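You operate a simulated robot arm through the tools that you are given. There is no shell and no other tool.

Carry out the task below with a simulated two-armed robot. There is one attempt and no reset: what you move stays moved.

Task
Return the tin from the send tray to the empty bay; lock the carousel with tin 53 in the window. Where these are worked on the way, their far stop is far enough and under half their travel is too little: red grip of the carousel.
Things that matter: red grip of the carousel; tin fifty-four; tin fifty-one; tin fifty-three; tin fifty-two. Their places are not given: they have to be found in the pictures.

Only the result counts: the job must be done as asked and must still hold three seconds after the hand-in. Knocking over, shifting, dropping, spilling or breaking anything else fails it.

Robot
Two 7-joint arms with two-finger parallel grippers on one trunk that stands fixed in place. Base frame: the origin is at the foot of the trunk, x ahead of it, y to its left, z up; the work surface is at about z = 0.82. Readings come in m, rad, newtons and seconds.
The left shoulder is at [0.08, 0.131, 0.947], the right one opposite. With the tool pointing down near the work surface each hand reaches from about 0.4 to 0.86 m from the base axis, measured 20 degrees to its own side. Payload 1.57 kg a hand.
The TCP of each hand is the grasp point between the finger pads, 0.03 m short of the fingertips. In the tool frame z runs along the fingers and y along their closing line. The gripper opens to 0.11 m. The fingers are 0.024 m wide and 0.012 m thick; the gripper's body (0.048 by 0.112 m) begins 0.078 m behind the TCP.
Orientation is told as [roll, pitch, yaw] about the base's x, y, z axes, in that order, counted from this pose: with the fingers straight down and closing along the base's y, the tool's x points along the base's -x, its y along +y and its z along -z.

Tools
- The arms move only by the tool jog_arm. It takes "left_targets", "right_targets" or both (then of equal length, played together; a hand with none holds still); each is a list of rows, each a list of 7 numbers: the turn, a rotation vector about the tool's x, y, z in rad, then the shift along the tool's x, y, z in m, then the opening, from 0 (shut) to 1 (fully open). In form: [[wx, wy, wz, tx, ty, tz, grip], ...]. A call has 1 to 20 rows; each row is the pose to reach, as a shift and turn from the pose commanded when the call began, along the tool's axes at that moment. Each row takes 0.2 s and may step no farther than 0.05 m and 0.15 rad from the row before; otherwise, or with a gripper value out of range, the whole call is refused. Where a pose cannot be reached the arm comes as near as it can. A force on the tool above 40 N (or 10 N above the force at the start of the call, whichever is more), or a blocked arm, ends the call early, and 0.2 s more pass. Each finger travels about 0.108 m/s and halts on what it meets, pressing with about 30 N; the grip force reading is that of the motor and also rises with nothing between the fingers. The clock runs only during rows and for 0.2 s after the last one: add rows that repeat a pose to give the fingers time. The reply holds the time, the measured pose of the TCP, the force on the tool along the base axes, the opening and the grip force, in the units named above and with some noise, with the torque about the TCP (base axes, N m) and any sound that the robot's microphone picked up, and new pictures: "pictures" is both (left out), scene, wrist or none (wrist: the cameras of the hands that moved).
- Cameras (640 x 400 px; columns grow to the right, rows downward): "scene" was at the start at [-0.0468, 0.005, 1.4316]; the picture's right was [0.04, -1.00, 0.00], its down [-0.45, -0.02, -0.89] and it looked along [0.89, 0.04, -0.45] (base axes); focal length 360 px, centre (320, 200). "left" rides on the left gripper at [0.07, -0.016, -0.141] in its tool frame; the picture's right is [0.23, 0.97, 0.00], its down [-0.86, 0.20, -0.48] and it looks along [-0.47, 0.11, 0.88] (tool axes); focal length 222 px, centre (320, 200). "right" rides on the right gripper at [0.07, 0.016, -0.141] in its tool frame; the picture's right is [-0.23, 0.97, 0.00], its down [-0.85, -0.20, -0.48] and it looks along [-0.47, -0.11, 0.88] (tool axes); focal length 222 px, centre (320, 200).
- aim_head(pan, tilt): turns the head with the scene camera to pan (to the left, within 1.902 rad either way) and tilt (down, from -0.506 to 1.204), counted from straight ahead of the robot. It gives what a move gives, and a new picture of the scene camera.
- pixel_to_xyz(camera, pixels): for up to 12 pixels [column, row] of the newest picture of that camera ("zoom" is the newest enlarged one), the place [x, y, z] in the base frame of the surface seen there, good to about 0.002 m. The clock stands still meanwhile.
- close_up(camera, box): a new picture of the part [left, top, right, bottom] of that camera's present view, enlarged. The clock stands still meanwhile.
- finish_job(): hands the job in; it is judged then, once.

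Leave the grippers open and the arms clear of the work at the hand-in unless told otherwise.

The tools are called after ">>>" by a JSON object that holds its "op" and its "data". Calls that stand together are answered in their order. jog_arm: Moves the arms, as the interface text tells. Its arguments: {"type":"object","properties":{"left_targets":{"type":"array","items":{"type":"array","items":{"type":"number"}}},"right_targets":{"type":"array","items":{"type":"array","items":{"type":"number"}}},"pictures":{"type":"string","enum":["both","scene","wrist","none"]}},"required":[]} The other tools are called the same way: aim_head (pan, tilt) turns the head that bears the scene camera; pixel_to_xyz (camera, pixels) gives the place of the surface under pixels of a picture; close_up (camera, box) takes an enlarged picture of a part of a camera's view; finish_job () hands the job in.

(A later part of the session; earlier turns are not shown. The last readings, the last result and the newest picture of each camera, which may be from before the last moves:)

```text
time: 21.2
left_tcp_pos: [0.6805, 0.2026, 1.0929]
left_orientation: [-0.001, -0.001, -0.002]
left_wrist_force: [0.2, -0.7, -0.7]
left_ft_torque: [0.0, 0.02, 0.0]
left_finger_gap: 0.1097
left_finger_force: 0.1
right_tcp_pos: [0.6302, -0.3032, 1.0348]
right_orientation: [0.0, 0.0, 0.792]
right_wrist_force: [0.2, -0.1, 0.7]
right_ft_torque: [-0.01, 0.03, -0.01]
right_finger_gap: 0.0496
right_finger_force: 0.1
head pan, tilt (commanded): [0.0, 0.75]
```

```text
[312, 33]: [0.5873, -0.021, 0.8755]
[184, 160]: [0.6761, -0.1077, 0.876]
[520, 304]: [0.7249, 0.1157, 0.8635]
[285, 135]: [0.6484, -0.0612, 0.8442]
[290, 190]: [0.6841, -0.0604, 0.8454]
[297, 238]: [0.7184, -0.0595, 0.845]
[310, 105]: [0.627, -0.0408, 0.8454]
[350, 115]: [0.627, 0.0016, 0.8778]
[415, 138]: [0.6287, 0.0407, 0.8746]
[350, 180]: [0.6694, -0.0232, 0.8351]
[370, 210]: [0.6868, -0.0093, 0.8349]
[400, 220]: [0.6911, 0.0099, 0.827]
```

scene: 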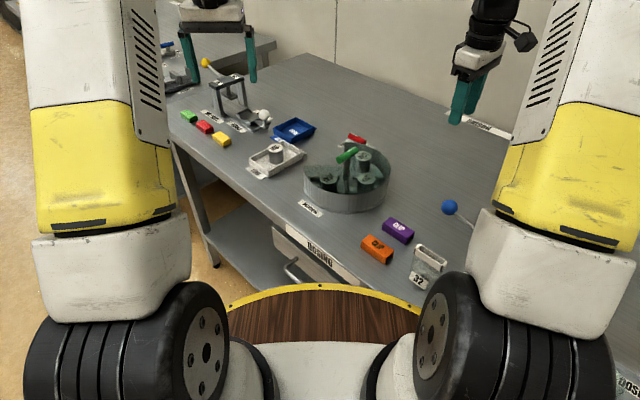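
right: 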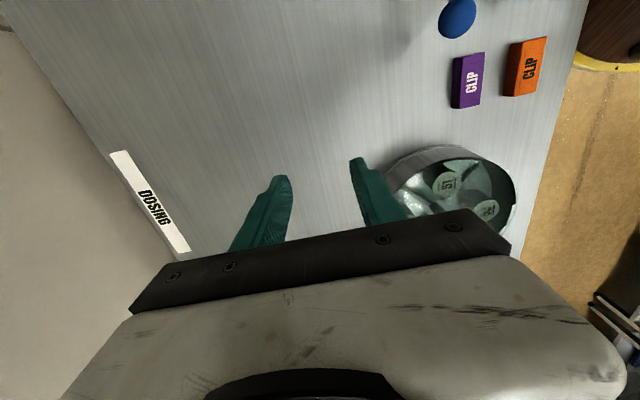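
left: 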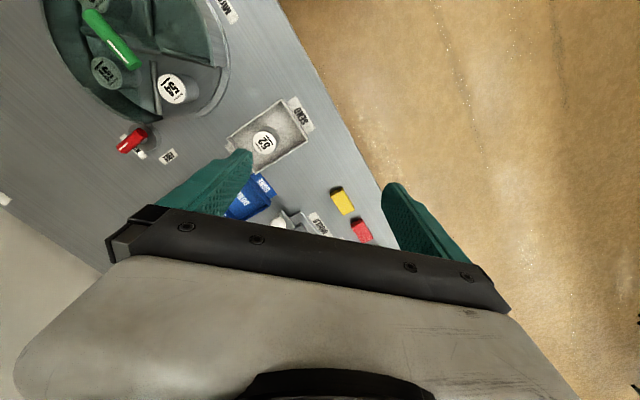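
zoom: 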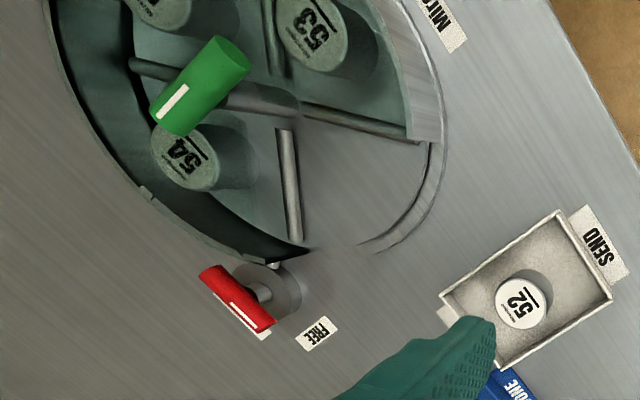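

The bay centre in the window is about (0.673, -0.0185), with the floor at 0.835. Now the left hand goes above tin 52 at (0.725, 0.1165), turning to yaw +45° so the fingers close along the tray's long axis, with an opening of 0.06 m.

>>> {"op": "jog_arm", "data": {"left_targets": [[0, 0, -0.131, -0.0073, -0.0143, 0.0273, 0.7], [0, 0, -0.262, -0.0147, -0.0286, 0.0545, 0.6], [0, 0, -0.393, -0.022, -0.0429, 0.0818, 0.55], [0, 0, -0.524, -0.0293, -0.0572, 0.109, 0.55], [0, 0, -0.655, -0.0367, -0.0715, 0.1363, 0.55], [0, 0, -0.785, -0.044, -0.0858, 0.1635, 0.55], [0, 0, -0.785, -0.044, -0.0858, 0.1635, 0.55]], "pictures": "both"}}

>>> {"op": "close_up", "data": {"camera": "left", "box": [220, 60, 420, 240]}}

```text
time: 22.8
left_tcp_pos: [0.7257, 0.1182, 0.9286]
left_orientation: [0.0, 0.0, 0.787]
left_wrist_force: [0.4, 1.2, -0.2]
left_ft_torque: [-0.04, 0.03, -0.02]
left_finger_gap: 0.0606
left_finger_force: 0.2
right_tcp_pos: [0.6302, -0.303, 1.0362]
right_orientation: [0.0, 0.001, 0.79]
right_wrist_force: [1.0, -0.3, 1.1]
right_ft_torque: [0.0, -0.01, -0.03]
right_finger_gap: 0.0494
right_finger_force: 0.1
head pan, tilt (commanded): [0.0, 0.75]
```

scene: 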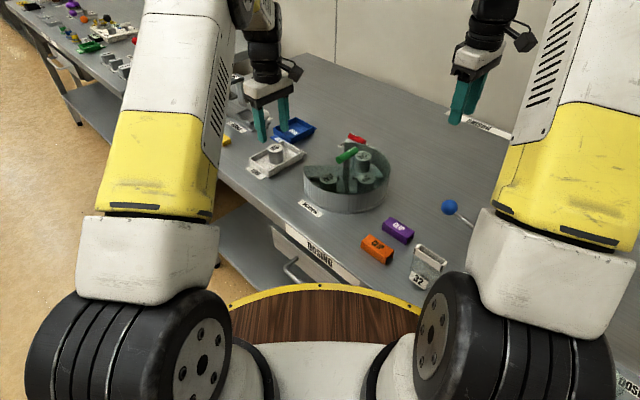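
left: 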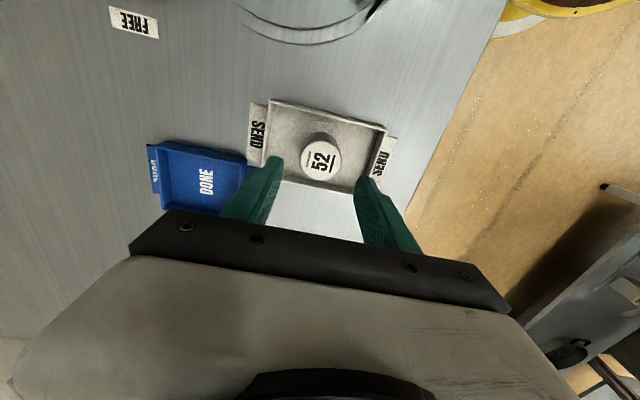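

```text
2.22 times, centred on (320, 150) of left
```

zoom: 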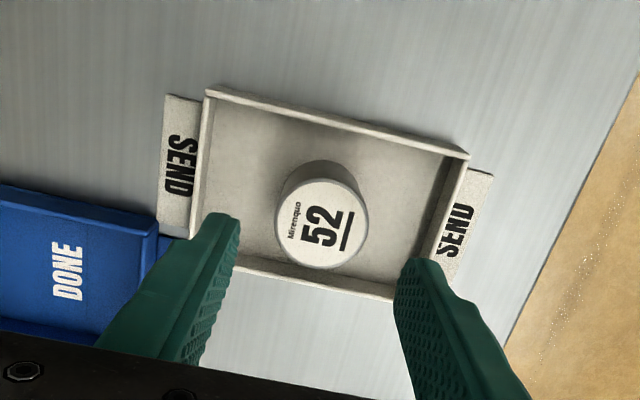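

I measure tin 52's top face in this zoom: its centre at about (321,224) and its left, right, upper and lower edges.

>>> {"op": "pixel_to_xyz", "data": {"camera": "zoom", "pixels": [[321, 224], [279, 226], [363, 226], [321, 183], [321, 266], [210, 95], [465, 155]]}}

```text
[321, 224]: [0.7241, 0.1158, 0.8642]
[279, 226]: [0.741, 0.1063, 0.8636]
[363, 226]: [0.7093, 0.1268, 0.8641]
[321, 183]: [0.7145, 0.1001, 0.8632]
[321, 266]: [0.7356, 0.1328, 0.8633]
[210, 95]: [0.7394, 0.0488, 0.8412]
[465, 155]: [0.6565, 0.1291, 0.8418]
```

Tin 52's centre is confirmed at (0.725, 0.1165). I lower the left hand to TCP z≈0.863, with the tips about 9 mm above the tray floor.

>>> {"op": "jog_arm", "data": {"left_targets": [[0, 0, 0, 0, 0, 0.025, 0.55], [0, 0, 0, 0, 0, 0.045, 0.55], [0, 0, 0, 0, 0, 0.058, 0.55], [0, 0, 0, 0, 0, 0.0655, 0.55], [0, 0, 0, 0, 0, 0.0655, 0.55]], "pictures": "wrist"}}

```text
time: 24.0
left_tcp_pos: [0.7256, 0.1173, 0.8644]
left_orientation: [0.0, 0.0, 0.785]
left_wrist_force: [-0.1, -0.1, -0.3]
left_ft_torque: [-0.01, -0.02, 0.01]
left_finger_gap: 0.0605
left_finger_force: 0.1
right_tcp_pos: [0.6296, -0.3026, 1.0357]
right_orientation: [0.0, -0.001, 0.791]
right_wrist_force: [-0.9, 0.3, -0.9]
right_ft_torque: [-0.02, -0.01, 0.0]
right_finger_gap: 0.0496
right_finger_force: 0.0
head pan, tilt (commanded): [0.0, 0.75]
```

left: 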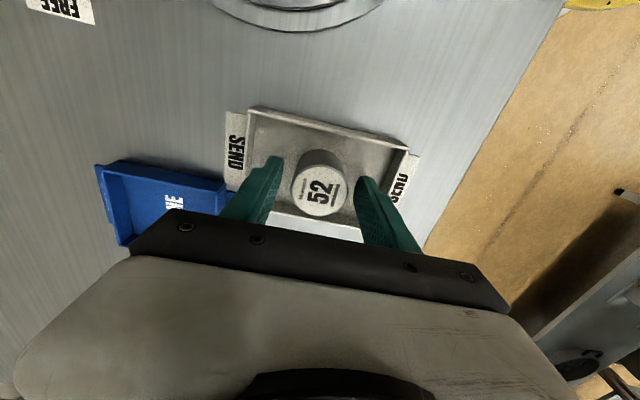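

The fingers straddle tin 52 inside the tray, with no contact force. I close them on it.

>>> {"op": "jog_arm", "data": {"left_targets": [[0, 0, 0, 0, 0, 0, 0.4], [0, 0, 0, 0, 0, 0, 0.2], [0, 0, 0, 0, 0, 0, 0.2], [0, 0, 0, 0, 0, 0, 0.2]], "pictures": "wrist"}}

```text
time: 25.0
left_tcp_pos: [0.7257, 0.1174, 0.8639]
left_orientation: [0.0, 0.002, 0.785]
left_wrist_force: [0.1, 0.0, 0.6]
left_ft_torque: [0.0, 0.01, -0.01]
left_finger_gap: 0.0398
left_finger_force: 30.2
right_tcp_pos: [0.6304, -0.3027, 1.0359]
right_orientation: [-0.002, 0.001, 0.79]
right_wrist_force: [-0.3, -0.1, 0.1]
right_ft_torque: [-0.02, -0.02, 0.01]
right_finger_gap: 0.0495
right_finger_force: 0.1
head pan, tilt (commanded): [0.0, 0.75]
```

left: 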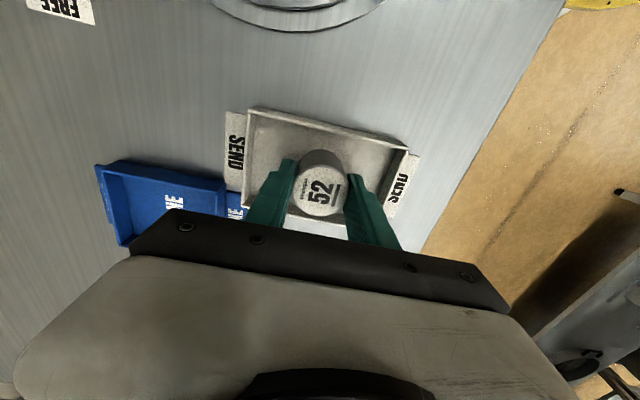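

Tin 52 is held, with a gap of 0.040. I lift it 0.07 m and carry it over to the window bay at (0.673, -0.0185).

>>> {"op": "jog_arm", "data": {"left_targets": [[0, 0, 0, 0, 0, -0.02, 0.2], [0, 0, 0, 0, 0, -0.045, 0.2], [0, 0, 0, 0, 0, -0.07, 0.2], [0, 0, 0, 0.0266, -0.0118, -0.07, 0.2], [0, 0, 0, 0.0532, -0.0236, -0.07, 0.2], [0, 0, 0, 0.0799, -0.0353, -0.07, 0.2], [0, 0, 0, 0.1065, -0.0471, -0.07, 0.2], [0, 0, 0, 0.1331, -0.0589, -0.07, 0.2], [0, 0, 0, 0.1331, -0.0589, -0.07, 0.2]], "pictures": "both"}}

>>> {"op": "close_up", "data": {"camera": "scene", "box": [285, 110, 405, 220]}}

```text
time: 27.0
left_tcp_pos: [0.6716, -0.0187, 0.9333]
left_orientation: [0.0, 0.0, 0.785]
left_wrist_force: [-0.3, -0.9, 0.0]
left_ft_torque: [-0.02, 0.02, 0.02]
left_finger_gap: 0.0221
left_finger_force: 0.1
right_tcp_pos: [0.6308, -0.3023, 1.0347]
right_orientation: [-0.002, 0.0, 0.789]
right_wrist_force: [0.3, 0.1, 0.1]
right_ft_torque: [0.06, 0.04, 0.02]
right_finger_gap: 0.0496
right_finger_force: 0.0
head pan, tilt (commanded): [0.0, 0.75]
```

scene: 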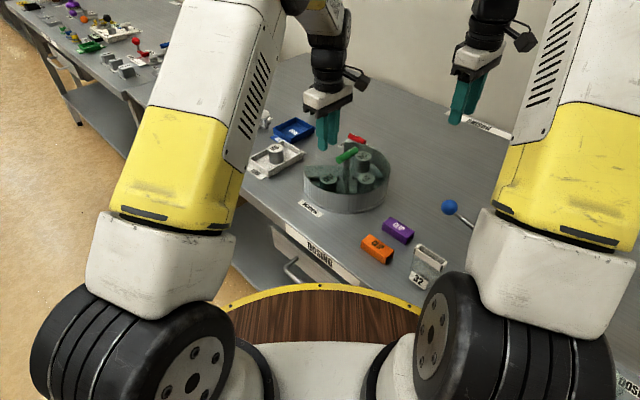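
left: 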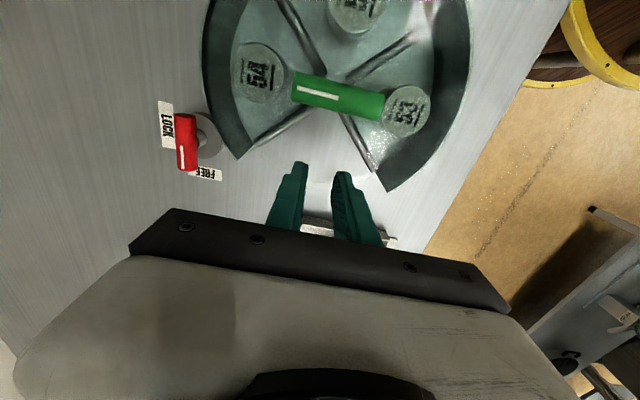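

```text
3.64 times, centred on (345, 165) of scene
```

zoom: 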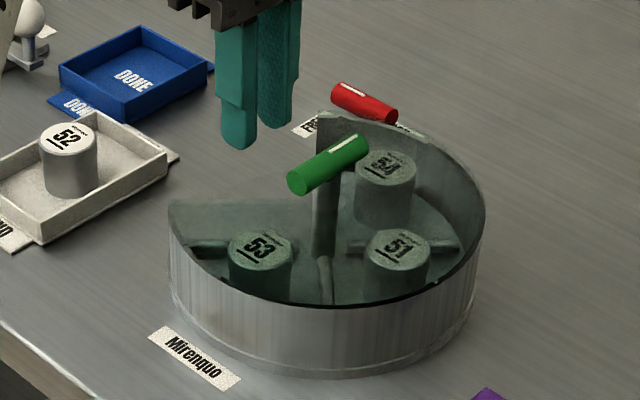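

The gap reads 0.022 and the scene zoom shows tin 52 still standing in the SEND tray at about (68,160). It slipped out of the fingers at the lift, and nothing else moved. I check its present place.

>>> {"op": "close_up", "data": {"camera": "scene", "box": [240, 130, 320, 185]}}

>>> {"op": "pixel_to_xyz", "data": {"camera": "zoom", "pixels": [[288, 132], [235, 140], [343, 140], [290, 163], [290, 104], [98, 212], [236, 300], [484, 170], [346, 84], [290, 220]]}}

```text
7.27 times, centred on (280, 158) of scene
```

zoom: 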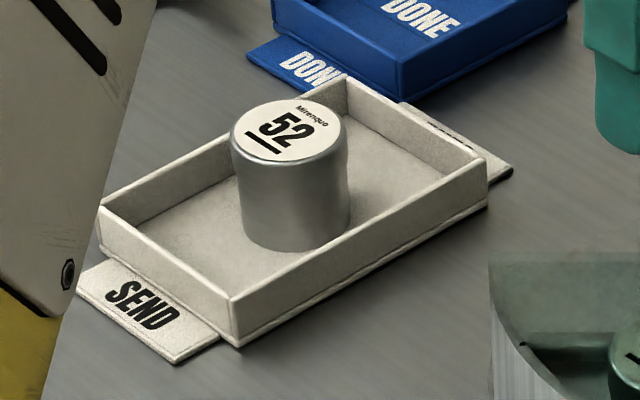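

```text
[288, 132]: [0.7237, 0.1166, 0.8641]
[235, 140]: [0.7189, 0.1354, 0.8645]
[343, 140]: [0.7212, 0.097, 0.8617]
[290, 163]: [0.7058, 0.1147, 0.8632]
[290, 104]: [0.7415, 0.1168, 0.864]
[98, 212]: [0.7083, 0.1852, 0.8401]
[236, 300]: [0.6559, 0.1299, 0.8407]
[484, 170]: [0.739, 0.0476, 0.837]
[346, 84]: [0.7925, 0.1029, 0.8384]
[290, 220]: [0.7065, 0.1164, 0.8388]
```

Tin 52 is unmoved at (0.725, 0.1165). I go back above it, open to 0.06, and grip it deeper (TCP z≈0.857). Then I will lift slowly and watch the weight.

>>> {"op": "jog_arm", "data": {"left_targets": [[0, 0, 0, -0.0333, 0.0147, 0, 0.55], [0, 0, 0, -0.0666, 0.0294, 0, 0.55], [0, 0, 0, -0.0998, 0.0442, 0, 0.55], [0, 0, 0, -0.1331, 0.0589, 0, 0.55], [0, 0, 0, -0.1331, 0.0589, 0, 0.55], [0, 0, 0, -0.1331, 0.0589, 0.03, 0.55], [0, 0, 0, -0.1331, 0.0589, 0.055, 0.55], [0, 0, 0, -0.1331, 0.0589, 0.07, 0.55], [0, 0, 0, -0.1331, 0.0589, 0.0765, 0.55], [0, 0, 0, -0.1331, 0.0589, 0.0765, 0.55]], "pictures": "wrist"}}

```text
time: 29.2
left_tcp_pos: [0.7256, 0.116, 0.8586]
left_orientation: [0.002, 0.0, 0.784]
left_wrist_force: [0.4, 0.0, 0.1]
left_ft_torque: [-0.03, 0.01, -0.03]
left_finger_gap: 0.0605
left_finger_force: 0.0
right_tcp_pos: [0.63, -0.3036, 1.0361]
right_orientation: [0.001, -0.001, 0.788]
right_wrist_force: [0.4, 0.0, -0.4]
right_ft_torque: [0.0, -0.03, -0.04]
right_finger_gap: 0.0494
right_finger_force: 0.0
head pan, tilt (commanded): [0.0, 0.75]
```

left: 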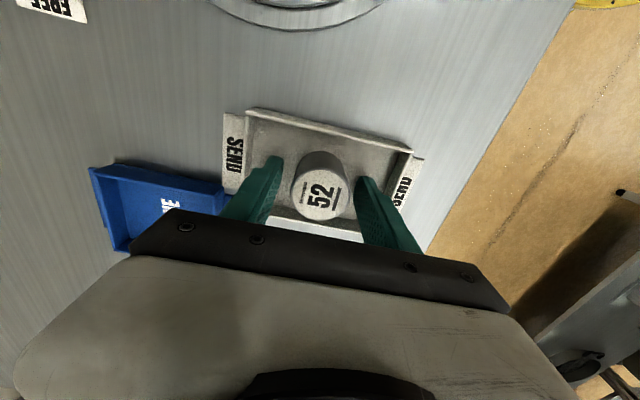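

The fingers are down around the tin with the tips about 4 mm above the tray floor. I close fully, hold for a moment, then raise only 10 mm slowly to feel the weight.

>>> {"op": "jog_arm", "data": {"left_targets": [[0, 0, 0, 0, 0, 0, 0.3], [0, 0, 0, 0, 0, 0, 0.0], [0, 0, 0, 0, 0, 0, 0.0], [0, 0, 0, 0, 0, 0, 0.0], [0, 0, 0, 0, 0, -0.003, 0.0], [0, 0, 0, 0, 0, -0.006, 0.0], [0, 0, 0, 0, 0, -0.01, 0.0], [0, 0, 0, 0, 0, -0.01, 0.0]], "pictures": "wrist"}}

```text
time: 31.0
left_tcp_pos: [0.7253, 0.1154, 0.8686]
left_orientation: [0.0, 0.0, 0.783]
left_wrist_force: [-0.4, -0.3, -1.4]
left_ft_torque: [-0.02, -0.05, 0.0]
left_finger_gap: 0.0403
left_finger_force: 30.1
right_tcp_pos: [0.6302, -0.3019, 1.0343]
right_orientation: [0.0, 0.001, 0.789]
right_wrist_force: [-0.4, 0.2, -0.1]
right_ft_torque: [0.03, 0.01, -0.01]
right_finger_gap: 0.0495
right_finger_force: 0.1
head pan, tilt (commanded): [0.0, 0.75]
```

left: 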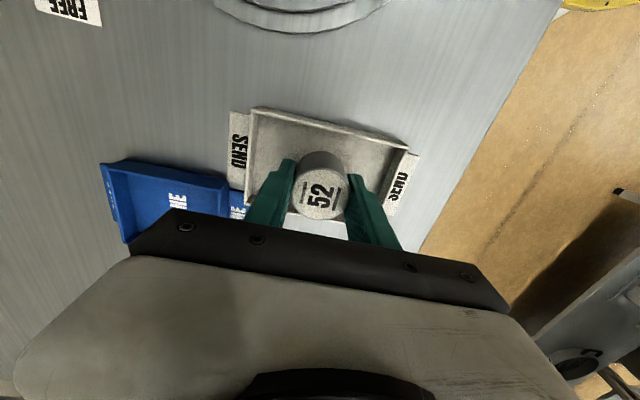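

The gap stays at 0.040 and there is about -1.4 N of downward load. I check whether the tin's top has actually risen.

>>> {"op": "pixel_to_xyz", "data": {"camera": "left", "pixels": [[320, 200], [330, 178], [318, 210]]}}

>>> {"op": "close_up", "data": {"camera": "left", "box": [240, 100, 420, 240]}}

```text
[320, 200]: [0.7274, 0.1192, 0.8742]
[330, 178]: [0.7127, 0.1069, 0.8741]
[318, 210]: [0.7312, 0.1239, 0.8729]
```

```text
2.86 times, centred on (330, 170) of left
```

zoom: 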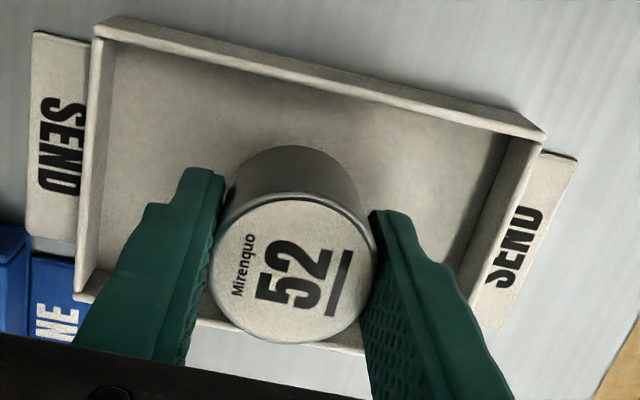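

The tin's top is now at 0.874, so it really rises with the hand. I continue lifting slowly by another 0.055 m.

>>> {"op": "jog_arm", "data": {"left_targets": [[0, 0, 0, 0, 0, -0.005, 0.0], [0, 0, 0, 0, 0, -0.012, 0.0], [0, 0, 0, 0, 0, -0.02, 0.0], [0, 0, 0, 0, 0, -0.028, 0.0], [0, 0, 0, 0, 0, -0.037, 0.0], [0, 0, 0, 0, 0, -0.046, 0.0], [0, 0, 0, 0, 0, -0.052, 0.0], [0, 0, 0, 0, 0, -0.055, 0.0]], "pictures": "wrist"}}

>>> {"op": "pixel_to_xyz", "data": {"camera": "left", "pixels": [[320, 200], [330, 178], [318, 210]]}}

```text
time: 32.8
left_tcp_pos: [0.7255, 0.1164, 0.9225]
left_orientation: [0.001, 0.0, 0.785]
left_wrist_force: [0.1, -0.1, 0.1]
left_ft_torque: [-0.04, -0.01, -0.03]
left_finger_gap: 0.0405
left_finger_force: 30.2
right_tcp_pos: [0.6303, -0.3029, 1.0365]
right_orientation: [0.0, 0.001, 0.789]
right_wrist_force: [0.1, -0.9, 0.7]
right_ft_torque: [-0.02, -0.02, 0.0]
right_finger_gap: 0.0497
right_finger_force: 0.0
head pan, tilt (commanded): [0.0, 0.75]
```

left: 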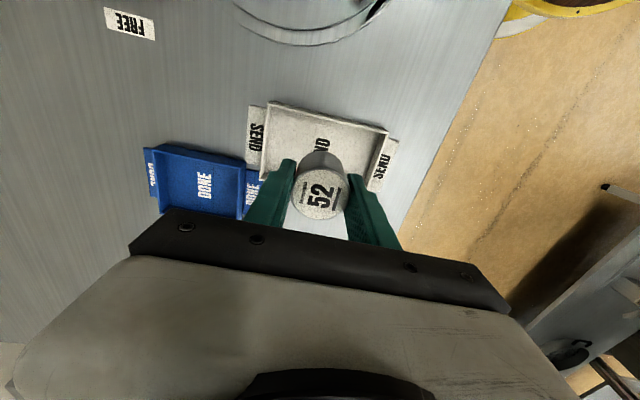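

```text
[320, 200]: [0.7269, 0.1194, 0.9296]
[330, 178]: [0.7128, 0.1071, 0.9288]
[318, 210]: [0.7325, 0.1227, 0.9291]
```

The tin is held with its top at 0.929 and its bottom at 0.889. I carry it gently to the window bay at (0.673, -0.0185).

>>> {"op": "jog_arm", "data": {"left_targets": [[0, 0, 0, 0.008, -0.0035, -0.005, 0.0], [0, 0, 0, 0.0225, -0.0099, -0.005, 0.0], [0, 0, 0, 0.039, -0.0172, -0.005, 0.0], [0, 0, 0, 0.0556, -0.0245, -0.005, 0.0], [0, 0, 0, 0.0722, -0.0318, -0.005, 0.0], [0, 0, 0, 0.0888, -0.0391, -0.005, 0.0], [0, 0, 0, 0.1053, -0.0464, -0.005, 0.0], [0, 0, 0, 0.1208, -0.0532, -0.005, 0.0], [0, 0, 0, 0.1295, -0.0571, -0.005, 0.0], [0, 0, 0, 0.1323, -0.0583, -0.005, 0.0], [0, 0, 0, 0.1323, -0.0583, -0.005, 0.0]], "pictures": "both"}}

>>> {"op": "close_up", "data": {"camera": "left", "box": [190, 0, 490, 220]}}

```text
time: 35.2
left_tcp_pos: [0.6718, -0.0175, 0.9294]
left_orientation: [-0.001, 0.001, 0.787]
left_wrist_force: [-0.7, -0.3, -1.0]
left_ft_torque: [0.02, 0.0, 0.02]
left_finger_gap: 0.0402
left_finger_force: 29.6
right_tcp_pos: [0.6295, -0.3034, 1.0343]
right_orientation: [0.0, -0.001, 0.789]
right_wrist_force: [0.1, -0.1, 0.1]
right_ft_torque: [-0.02, 0.02, 0.0]
right_finger_gap: 0.0495
right_finger_force: 0.1
head pan, tilt (commanded): [0.0, 0.75]
```

scene: 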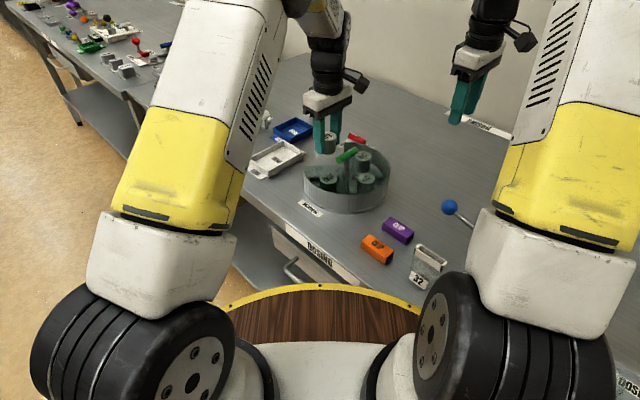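
left: 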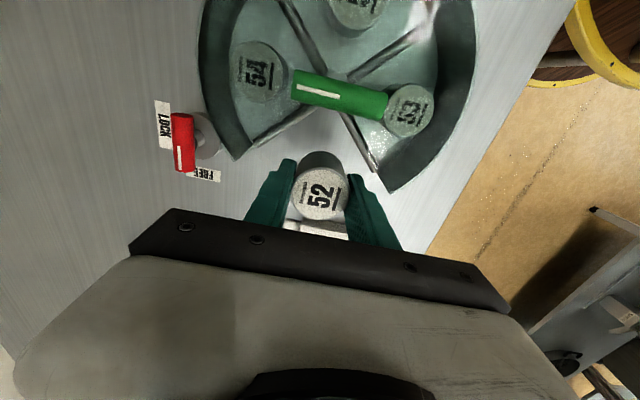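

```text
1.82 times, centred on (340, 110) of left
```

zoom: 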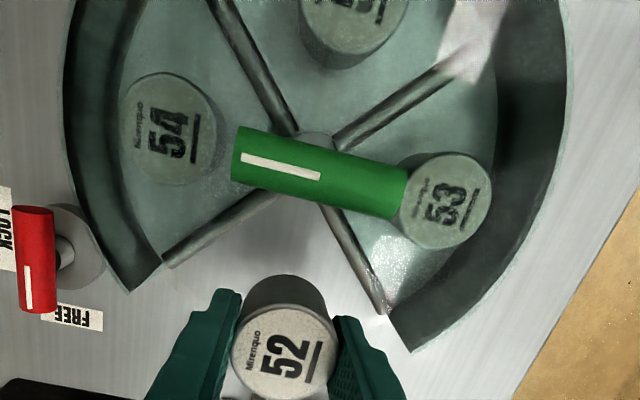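

This view shows all the dividers well. I measure divider points and the tin tops to refine the bay centre before lowering.

>>> {"op": "pixel_to_xyz", "data": {"camera": "zoom", "pixels": [[170, 258], [215, 228], [260, 200], [383, 308], [355, 252], [335, 215], [170, 128], [445, 200], [355, 10], [270, 120], [390, 108], [280, 240]]}}

```text
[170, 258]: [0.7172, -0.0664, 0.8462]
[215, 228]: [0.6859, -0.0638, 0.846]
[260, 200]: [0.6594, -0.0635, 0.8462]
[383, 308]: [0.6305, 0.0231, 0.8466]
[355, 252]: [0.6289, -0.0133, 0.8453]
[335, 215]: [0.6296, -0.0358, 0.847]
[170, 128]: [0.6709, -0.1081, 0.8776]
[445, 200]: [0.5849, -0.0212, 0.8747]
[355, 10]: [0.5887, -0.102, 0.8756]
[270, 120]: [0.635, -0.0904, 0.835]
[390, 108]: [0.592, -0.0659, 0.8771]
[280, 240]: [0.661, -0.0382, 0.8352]
```

The centre is about (0.6295, -0.0637), so the bay centre is (0.6735, -0.0193), within 1 mm of where I am. The tin's bottom is at about 0.894 and the floor at 0.835. I lower 0.057 m gently.

>>> {"op": "jog_arm", "data": {"left_targets": [[0, 0, 0, 0, -0.001, 0.008, 0.0], [0, 0, 0, 0, -0.001, 0.018, 0.0], [0, 0, 0, 0, -0.001, 0.028, 0.0], [0, 0, 0, 0, -0.001, 0.038, 0.0], [0, 0, 0, 0, -0.001, 0.046, 0.0], [0, 0, 0, 0, -0.001, 0.052, 0.0], [0, 0, 0, 0, -0.001, 0.056, 0.0], [0, 0, 0, 0, -0.001, 0.057, 0.0]], "pictures": "both"}}

>>> {"op": "pixel_to_xyz", "data": {"camera": "left", "pixels": [[320, 200], [330, 178], [318, 210]]}}

```text
time: 37.0
left_tcp_pos: [0.6737, -0.0186, 0.8718]
left_orientation: [-0.001, -0.001, 0.784]
left_wrist_force: [1.0, 0.0, 0.0]
left_ft_torque: [0.0, -0.01, 0.0]
left_finger_gap: 0.0402
left_finger_force: 30.3
right_tcp_pos: [0.6307, -0.3039, 1.0353]
right_orientation: [0.001, 0.0, 0.789]
right_wrist_force: [0.5, -0.3, -0.2]
right_ft_torque: [0.0, 0.01, 0.03]
right_finger_gap: 0.0496
right_finger_force: 0.0
head pan, tilt (commanded): [0.0, 0.75]
```

scene: 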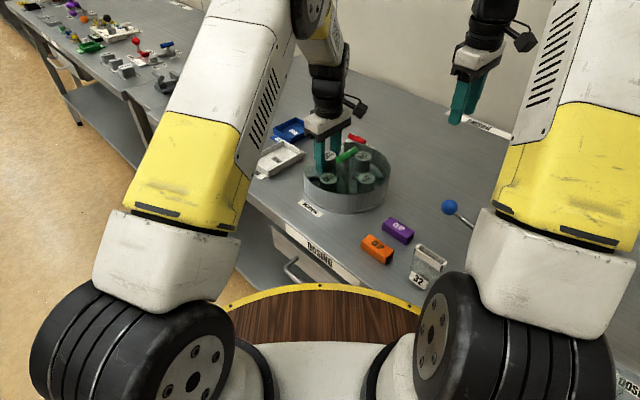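
left: 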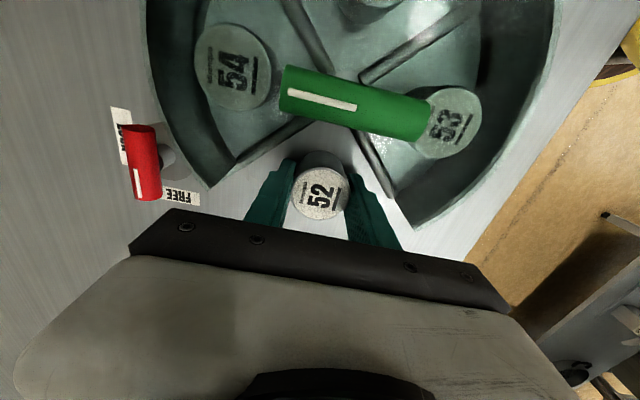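

```text
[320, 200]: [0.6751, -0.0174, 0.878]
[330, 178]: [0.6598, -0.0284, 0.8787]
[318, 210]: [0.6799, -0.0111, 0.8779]
```

The tin's top is at 0.878, while the seated tins read 0.8755. I lower it another 2.5 mm to seat it.

>>> {"op": "jog_arm", "data": {"left_targets": [[0, 0, 0, 0, 0, 0.0015, 0.0], [0, 0, 0, 0, 0, 0.0028, 0.0], [0, 0, 0, 0, 0, 0.0028, 0.0]], "pictures": "wrist"}}

>>> {"op": "pixel_to_xyz", "data": {"camera": "left", "pixels": [[320, 200], [330, 178], [318, 210]]}}

```text
time: 37.8
left_tcp_pos: [0.674, -0.019, 0.868]
left_orientation: [-0.002, -0.002, 0.786]
left_wrist_force: [0.0, 0.3, 9.7]
left_ft_torque: [-0.01, 0.08, 0.04]
left_finger_gap: 0.0402
left_finger_force: 30.1
right_tcp_pos: [0.6297, -0.3019, 1.0359]
right_orientation: [-0.001, 0.001, 0.789]
right_wrist_force: [0.1, -0.2, -0.1]
right_ft_torque: [-0.02, 0.0, 0.01]
right_finger_gap: 0.0495
right_finger_force: 0.0
head pan, tilt (commanded): [0.0, 0.75]
```

left: 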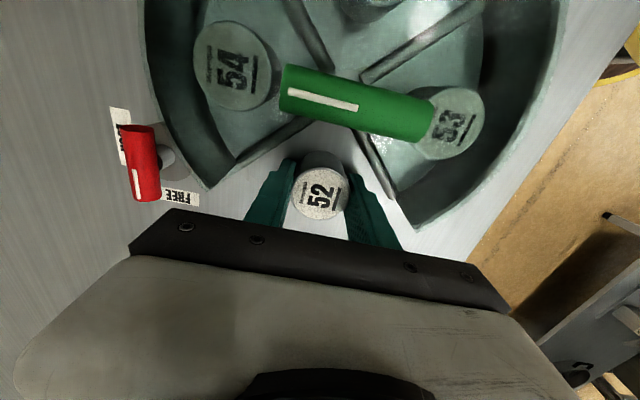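

```text
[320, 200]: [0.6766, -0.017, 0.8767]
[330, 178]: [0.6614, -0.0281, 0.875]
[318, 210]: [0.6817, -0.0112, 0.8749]
```

The tin is seated, with a 9.7 N upward push and its top at 0.8755. I ease the pressure, open the fingers a little (gap about 0.052) and rise straight up.

>>> {"op": "jog_arm", "data": {"left_targets": [[0, 0, 0, 0, 0, -0.0008, 0.0], [0, 0, 0, 0, 0, -0.0008, 0.4], [0, 0, 0, 0, 0, -0.0008, 0.48], [0, 0, 0, 0, 0, -0.0008, 0.48], [0, 0, 0, 0, 0, -0.012, 0.48], [0, 0, 0, 0, 0, -0.03, 0.48], [0, 0, 0, 0, 0, -0.06, 0.48], [0, 0, 0, 0, 0, -0.1, 0.48], [0, 0, 0, 0, 0, -0.14, 0.48]], "pictures": "both"}}

>>> {"op": "close_up", "data": {"camera": "left", "box": [220, 40, 440, 220]}}

```text
time: 39.8
left_tcp_pos: [0.6731, -0.019, 1.0073]
left_orientation: [-0.001, 0.001, 0.783]
left_wrist_force: [1.1, -0.8, 0.4]
left_ft_torque: [-0.03, -0.02, 0.0]
left_finger_gap: 0.053
left_finger_force: 0.0
right_tcp_pos: [0.6286, -0.3026, 1.037]
right_orientation: [0.0, -0.001, 0.787]
right_wrist_force: [-0.7, -0.5, -0.7]
right_ft_torque: [0.02, 0.01, 0.01]
right_finger_gap: 0.0496
right_finger_force: 0.0
head pan, tilt (commanded): [0.0, 0.75]
```

scene: 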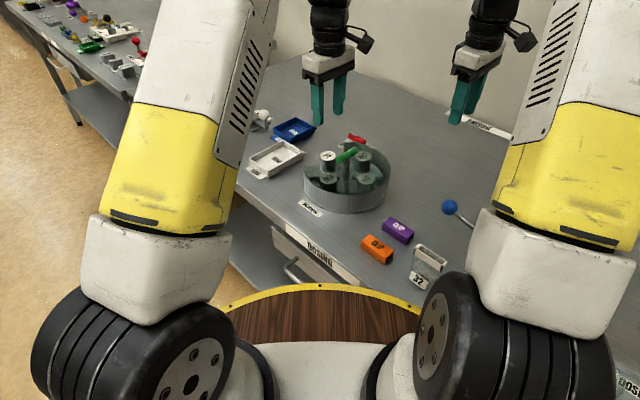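
left: 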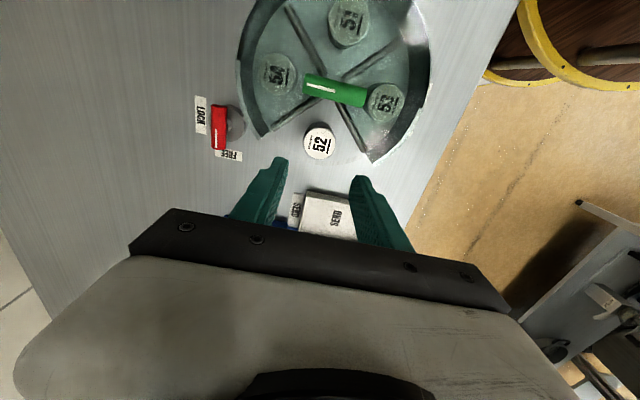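

```text
2.22 times, centred on (330, 130) of left
```

zoom: 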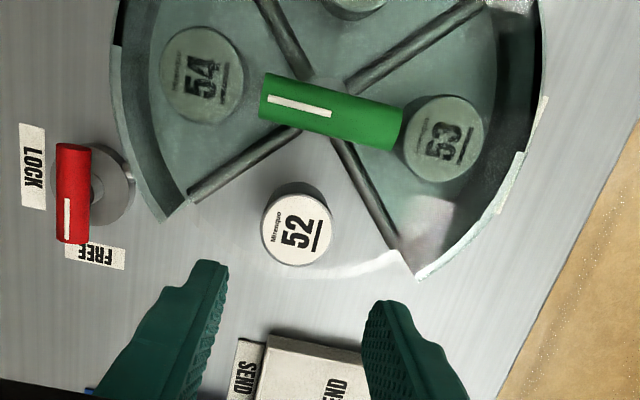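

Tin 52 stands in the bay, at about (297,228) in the zoom, with the dividers untouched. I verify its place and move the left hand back to its own side.

>>> {"op": "pixel_to_xyz", "data": {"camera": "zoom", "pixels": [[297, 228], [266, 228], [328, 228], [297, 198], [297, 260]]}}

>>> {"op": "jog_arm", "data": {"left_targets": [[0, 0, 0.112, -0.0229, 0.0215, -0.0121, 0.6], [0, 0, 0.224, -0.0459, 0.043, -0.0243, 0.7], [0, 0, 0.336, -0.0688, 0.0645, -0.0364, 0.8], [0, 0, 0.449, -0.0917, 0.0861, -0.0486, 0.9], [0, 0, 0.561, -0.1146, 0.1076, -0.0607, 1.0], [0, 0, 0.673, -0.1376, 0.1291, -0.0729, 1.0], [0, 0, 0.785, -0.1605, 0.1506, -0.085, 1.0]], "pictures": "both"}}

```text
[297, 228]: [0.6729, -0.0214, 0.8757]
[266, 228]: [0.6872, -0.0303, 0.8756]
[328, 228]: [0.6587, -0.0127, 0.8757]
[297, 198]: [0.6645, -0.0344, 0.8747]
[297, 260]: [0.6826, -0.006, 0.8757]
```

```text
time: 41.4
left_tcp_pos: [0.6801, 0.2018, 1.0905]
left_orientation: [0.0, 0.001, -0.002]
left_wrist_force: [0.0, 0.3, 0.3]
left_ft_torque: [0.02, 0.0, -0.02]
left_finger_gap: 0.11
left_finger_force: 0.1
right_tcp_pos: [0.6304, -0.3036, 1.0345]
right_orientation: [-0.002, 0.0, 0.79]
right_wrist_force: [0.6, -0.7, 0.9]
right_ft_torque: [0.0, -0.01, 0.01]
right_finger_gap: 0.0495
right_finger_force: 0.1
head pan, tilt (commanded): [0.0, 0.75]
```

scene: 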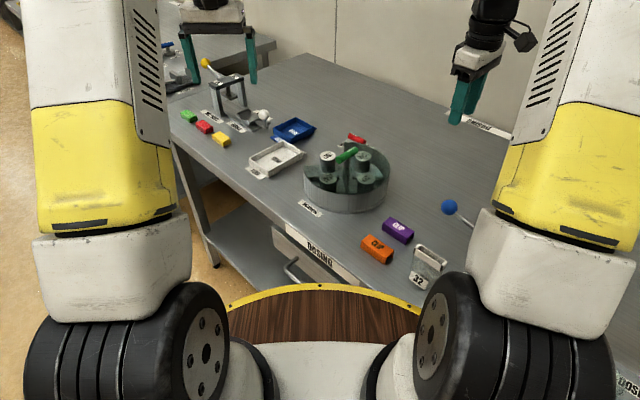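
left: 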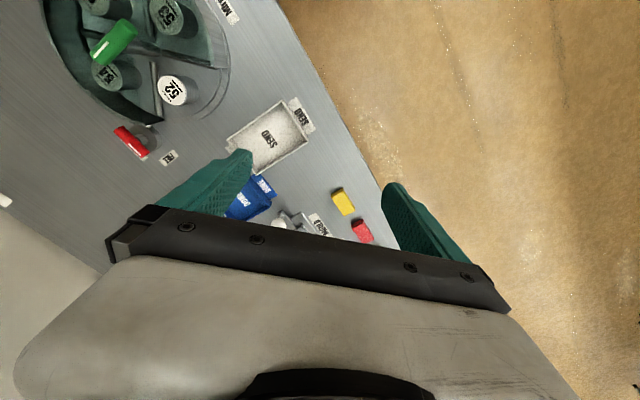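

Tin 52 is seated at (0.673, -0.0205) and the left hand is clear. The handle bar now lies at -45°, so for another clockwise quarter turn I must grip at yaw +135° and end at +45°, or grip at -45° and end at -135°. I test in the air whether the right hand can reach yaw +135°.

>>> {"op": "jog_arm", "data": {"right_targets": [[0, 0, -0.131, 0, 0, 0, 0.45], [0, 0, -0.262, 0, 0, 0, 0.45], [0, 0, -0.393, 0, 0, 0, 0.45], [0, 0, -0.524, 0, 0, 0, 0.45], [0, 0, -0.655, 0, 0, 0, 0.45], [0, 0, -0.785, 0, 0, 0, 0.45], [0, 0, -0.916, 0, 0, 0, 0.45], [0, 0, -1.047, 0, 0, 0, 0.45], [0, 0, -1.178, 0, 0, 0, 0.45], [0, 0, -1.309, 0, 0, 0, 0.45], [0, 0, -1.44, 0, 0, 0, 0.45], [0, 0, -1.566, 0, 0, 0, 0.45]], "pictures": "scene"}}

```text
time: 44.0
left_tcp_pos: [0.6802, 0.2003, 1.091]
left_orientation: [0.001, 0.0, 0.0]
left_wrist_force: [-0.7, 1.3, 0.3]
left_ft_torque: [0.01, 0.03, 0.01]
left_finger_gap: 0.1098
left_finger_force: 0.1
right_tcp_pos: [0.6311, -0.3037, 1.0356]
right_orientation: [0.0, 0.001, 2.358]
right_wrist_force: [0.4, -1.3, 0.4]
right_ft_torque: [-0.03, 0.01, 0.03]
right_finger_gap: 0.0494
right_finger_force: 0.1
head pan, tilt (commanded): [0.0, 0.75]
```

scene: 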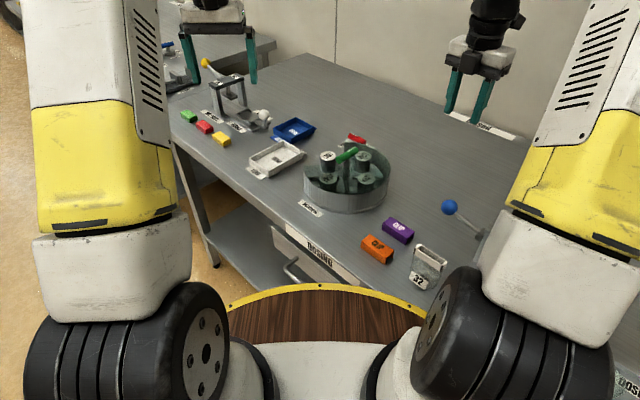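

Yaw +135° is reachable. I now bring the right hand over the hub at (0.630, -0.0636), staying high.

>>> {"op": "jog_arm", "data": {"right_targets": [[0, 0, 0, -0.0282, -0.0283, 0, 0.45], [0, 0, 0, -0.0563, -0.0565, 0, 0.45], [0, 0, 0, -0.0845, -0.0848, 0, 0.45], [0, 0, 0, -0.1126, -0.1131, 0.01, 0.45], [0, 0, 0, -0.1408, -0.1413, 0.025, 0.45], [0, 0, 0, -0.1689, -0.1696, 0.04, 0.45], [0, 0, 0, -0.1689, -0.1696, 0.04, 0.45]], "pictures": "both"}}

>>> {"op": "close_up", "data": {"camera": "right", "box": [210, 20, 430, 220]}}

```text
time: 45.6
left_tcp_pos: [0.6799, 0.1998, 1.0918]
left_orientation: [0.0, 0.0, -0.001]
left_wrist_force: [-0.9, 1.1, -0.7]
left_ft_torque: [-0.01, -0.02, 0.03]
left_finger_gap: 0.1098
left_finger_force: 0.1
right_tcp_pos: [0.633, -0.065, 0.9973]
right_orientation: [0.001, 0.0, 2.355]
right_wrist_force: [0.7, 0.0, -0.1]
right_ft_torque: [0.0, -0.04, -0.02]
right_finger_gap: 0.0495
right_finger_force: 0.0
head pan, tilt (commanded): [0.0, 0.75]
```

scene: 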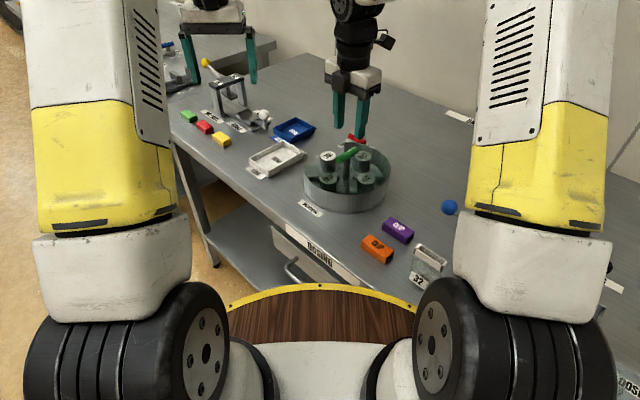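
right: 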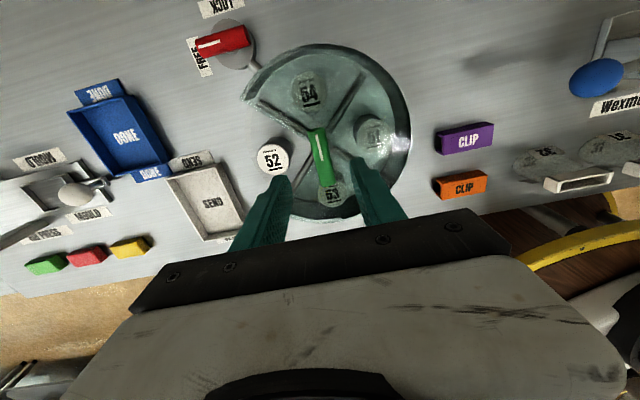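

```text
2.00 times, centred on (320, 120) of right
```

zoom: 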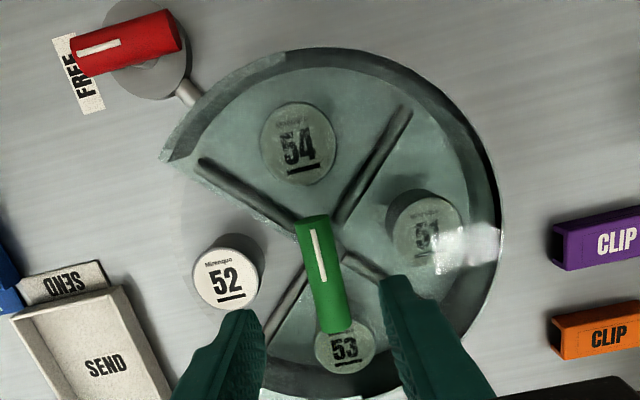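

The view shows the bar between the fingers, with 52 clear to the left. I make a small correction of about 2 mm, descend to TCP z≈0.917 and close on the bar.

>>> {"op": "jog_arm", "data": {"right_targets": [[0, 0, 0, -0.002, 0.0007, 0.03, 0.4], [0, 0, 0, -0.002, 0.0007, 0.055, 0.4], [0, 0, 0, -0.002, 0.0007, 0.072, 0.4], [0, 0, 0, -0.002, 0.0007, 0.08, 0.4], [0, 0, 0, -0.002, 0.0007, 0.08, 0.4], [0, 0, 0, -0.002, 0.0007, 0.08, 0.1], [0, 0, 0, -0.002, 0.0007, 0.08, 0.0], [0, 0, 0, -0.002, 0.0007, 0.08, 0.0]], "pictures": "wrist"}}

```text
time: 47.4
left_tcp_pos: [0.68, 0.2009, 1.0919]
left_orientation: [-0.001, -0.001, -0.001]
left_wrist_force: [-1.4, 0.1, -0.3]
left_ft_torque: [0.02, 0.03, 0.01]
left_finger_gap: 0.11
left_finger_force: 0.0
right_tcp_pos: [0.6288, -0.0637, 0.9163]
right_orientation: [-0.001, 0.001, 2.354]
right_wrist_force: [1.3, 1.5, -6.6]
right_ft_torque: [-0.47, -0.71, 0.02]
right_finger_gap: 0.0181
right_finger_force: 32.6
head pan, tilt (commanded): [0.0, 0.75]
```

right: 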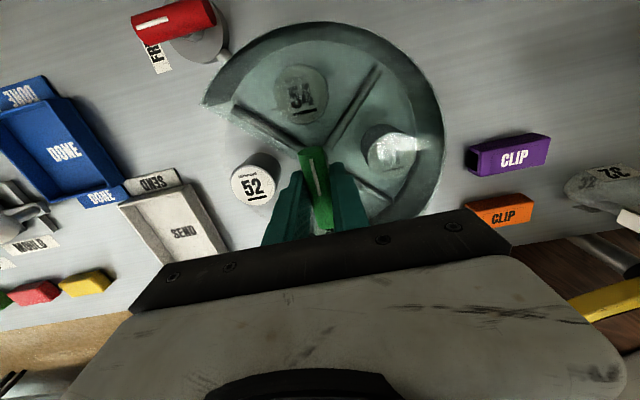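

The bar is held with little side force. I turn clockwise (wz positive), checking the forces part way.

>>> {"op": "jog_arm", "data": {"right_targets": [[0, 0, 0.08, 0, 0, 0.0005, 0.0], [0, 0, 0.18, 0, 0, 0.0005, 0.0], [0, 0, 0.3, 0, 0, 0.0005, 0.0], [0, 0, 0.42, 0, 0, 0.0005, 0.0]], "pictures": "wrist"}}

```text
time: 48.4
left_tcp_pos: [0.68, 0.1999, 1.0925]
left_orientation: [0.001, 0.0, 0.0]
left_wrist_force: [-0.2, -0.1, 0.5]
left_ft_torque: [0.0, 0.01, -0.02]
left_finger_gap: 0.1102
left_finger_force: 0.0
right_tcp_pos: [0.6298, -0.0638, 0.9158]
right_orientation: [0.001, 0.001, 1.932]
right_wrist_force: [-4.7, -7.1, 0.1]
right_ft_torque: [-0.13, 0.05, 0.04]
right_finger_gap: 0.0179
right_finger_force: 32.5
head pan, tilt (commanded): [0.0, 0.75]
```

right: 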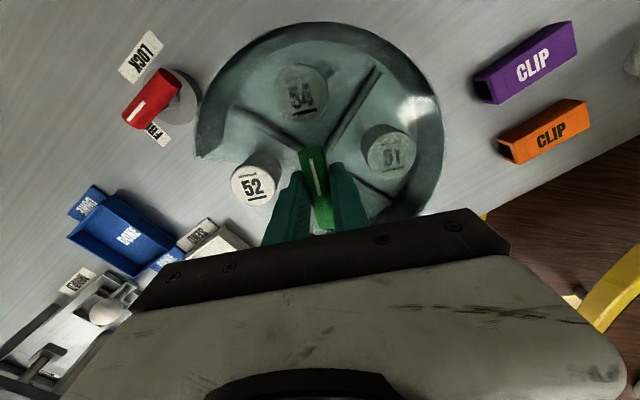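

Tin 52 rides along freely and the forces are low. I continue.

>>> {"op": "jog_arm", "data": {"right_targets": [[0, 0, 0.1, 0.0004, 0.0005, 0, 0.0], [0, 0, 0.22, 0.0004, 0.0005, 0, 0.0], [0, 0, 0.34, 0.0004, 0.0005, 0, 0.0], [0, 0, 0.46, 0.0004, 0.0005, 0, 0.0], [0, 0, 0.56, 0.0004, 0.0005, 0, 0.0]], "pictures": "wrist"}}

```text
time: 49.6
left_tcp_pos: [0.6795, 0.2017, 1.0929]
left_orientation: [0.0, -0.001, -0.001]
left_wrist_force: [0.3, 0.6, -0.7]
left_ft_torque: [0.01, 0.03, 0.01]
left_finger_gap: 0.1101
left_finger_force: 0.0
right_tcp_pos: [0.6287, -0.064, 0.9161]
right_orientation: [0.0, -0.001, 1.372]
right_wrist_force: [-10.7, -6.9, 9.6]
right_ft_torque: [-0.52, 0.27, 0.02]
right_finger_gap: 0.0177
right_finger_force: 32.6
head pan, tilt (commanded): [0.0, 0.75]
```

right: 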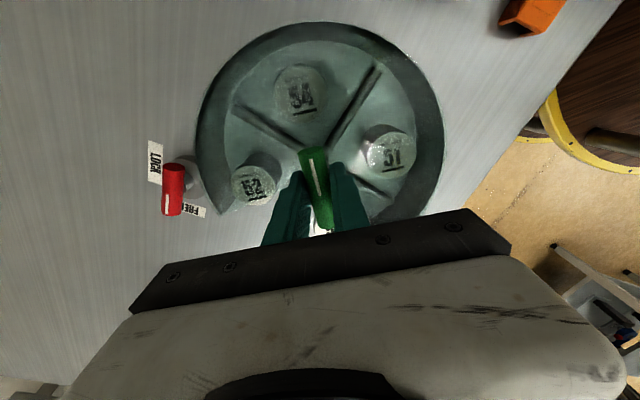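

Tin 52 is passing under the cover and 51 and 54 ride along. I turn the remaining 0.587 rad to yaw +0.785.

>>> {"op": "jog_arm", "data": {"right_targets": [[0, 0, 0.1, 0.0006, 0.0007, -0.0005, 0.0], [0, 0, 0.22, 0.0006, 0.0007, -0.0005, 0.0], [0, 0, 0.34, 0.0006, 0.0007, -0.0005, 0.0], [0, 0, 0.45, 0.0006, 0.0007, -0.0005, 0.0], [0, 0, 0.54, 0.0006, 0.0007, -0.0005, 0.0], [0, 0, 0.587, 0.0006, 0.0007, -0.0005, 0.0], [0, 0, 0.587, 0.0006, 0.0007, -0.0005, 0.0]], "pictures": "both"}}

>>> {"op": "close_up", "data": {"camera": "left", "box": [20, 0, 320, 188]}}

```text
time: 51.2
left_tcp_pos: [0.6807, 0.2018, 1.0917]
left_orientation: [0.001, -0.001, 0.0]
left_wrist_force: [-0.1, 0.1, 0.3]
left_ft_torque: [0.0, -0.02, 0.0]
left_finger_gap: 0.1102
left_finger_force: 0.0
right_tcp_pos: [0.6293, -0.0645, 0.9155]
right_orientation: [0.001, -0.001, 0.788]
right_wrist_force: [7.2, -1.3, -2.8]
right_ft_torque: [0.38, -0.52, 0.0]
right_finger_gap: 0.0178
right_finger_force: 32.4
head pan, tilt (commanded): [0.0, 0.75]
```

scene: 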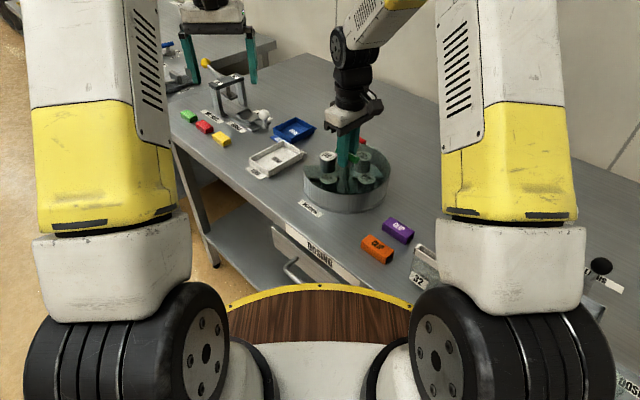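
right: 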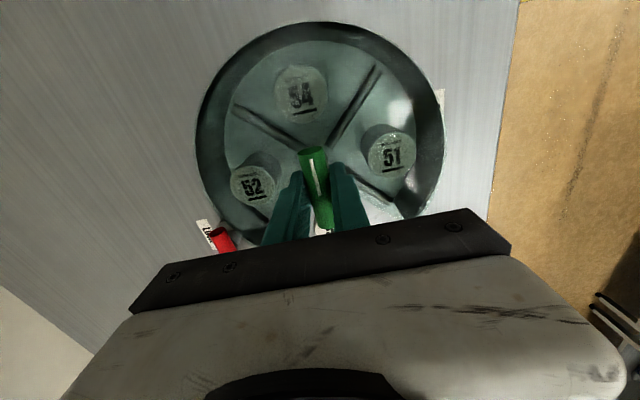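

```text
2.13 times, centred on (170, 94) of left
```

zoom: 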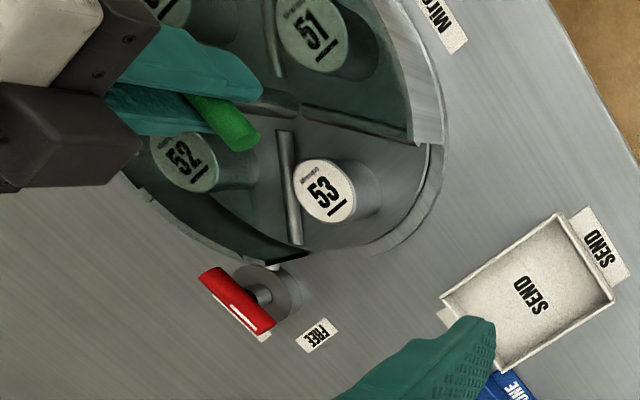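

Tin 53 is now in the window, at about (325,190) in the left zoom, with 51, 52 and 54 under the cover. I release the green handle, rise, and go back over the red grip.

>>> {"op": "jog_arm", "data": {"right_targets": [[0, 0, 0, 0, 0, 0, 0.4], [0, 0, 0, 0, 0, 0, 0.4], [0, 0, 0, 0, 0, -0.04, 0.4], [0, 0, 0, 0, 0, -0.08, 0.4], [0, 0, 0, -0.0185, -0.0316, -0.08, 0.4], [0, 0, 0, -0.0369, -0.0633, -0.08, 0.4], [0, 0, 0, -0.0554, -0.0949, -0.08, 0.4], [0, 0, 0, -0.0738, -0.1265, -0.08, 0.4], [0, 0, 0, -0.0738, -0.1265, -0.08, 0.4]], "pictures": "both"}}

>>> {"op": "close_up", "data": {"camera": "left", "box": [20, 0, 320, 188]}}

>>> {"op": "close_up", "data": {"camera": "right", "box": [260, 90, 380, 190]}}

```text
time: 53.2
left_tcp_pos: [0.6808, 0.2014, 1.0909]
left_orientation: [-0.001, -0.001, -0.001]
left_wrist_force: [0.9, 0.3, 0.8]
left_ft_torque: [0.02, -0.03, 0.05]
left_finger_gap: 0.1101
left_finger_force: 0.1
right_tcp_pos: [0.7706, -0.0992, 0.9969]
right_orientation: [0.0, 0.0, 0.788]
right_wrist_force: [-0.8, -0.4, -0.3]
right_ft_torque: [-0.01, 0.0, 0.04]
right_finger_gap: 0.0439
right_finger_force: 0.0
head pan, tilt (commanded): [0.0, 0.75]
```

scene: 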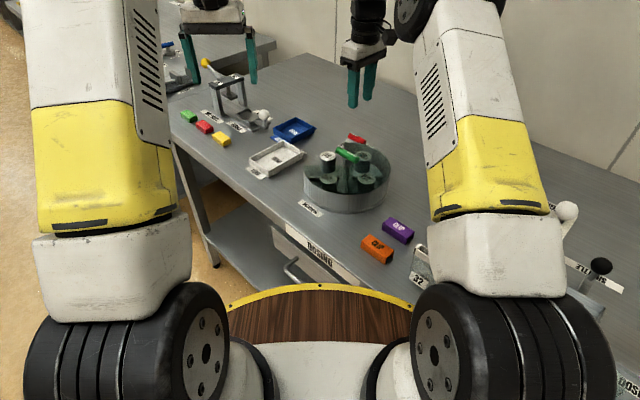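
right: 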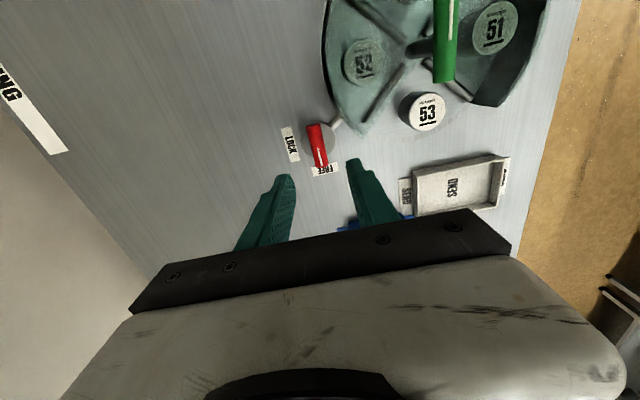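

```text
2.13 times, centred on (170, 94) of left
```

zoom: 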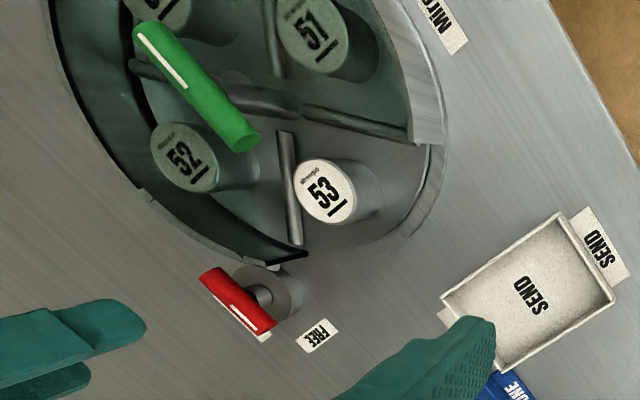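

```text
4.00 times, centred on (320, 140) of right
```

zoom: 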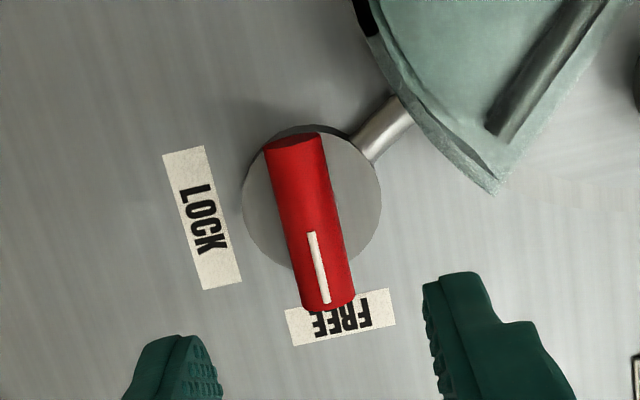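

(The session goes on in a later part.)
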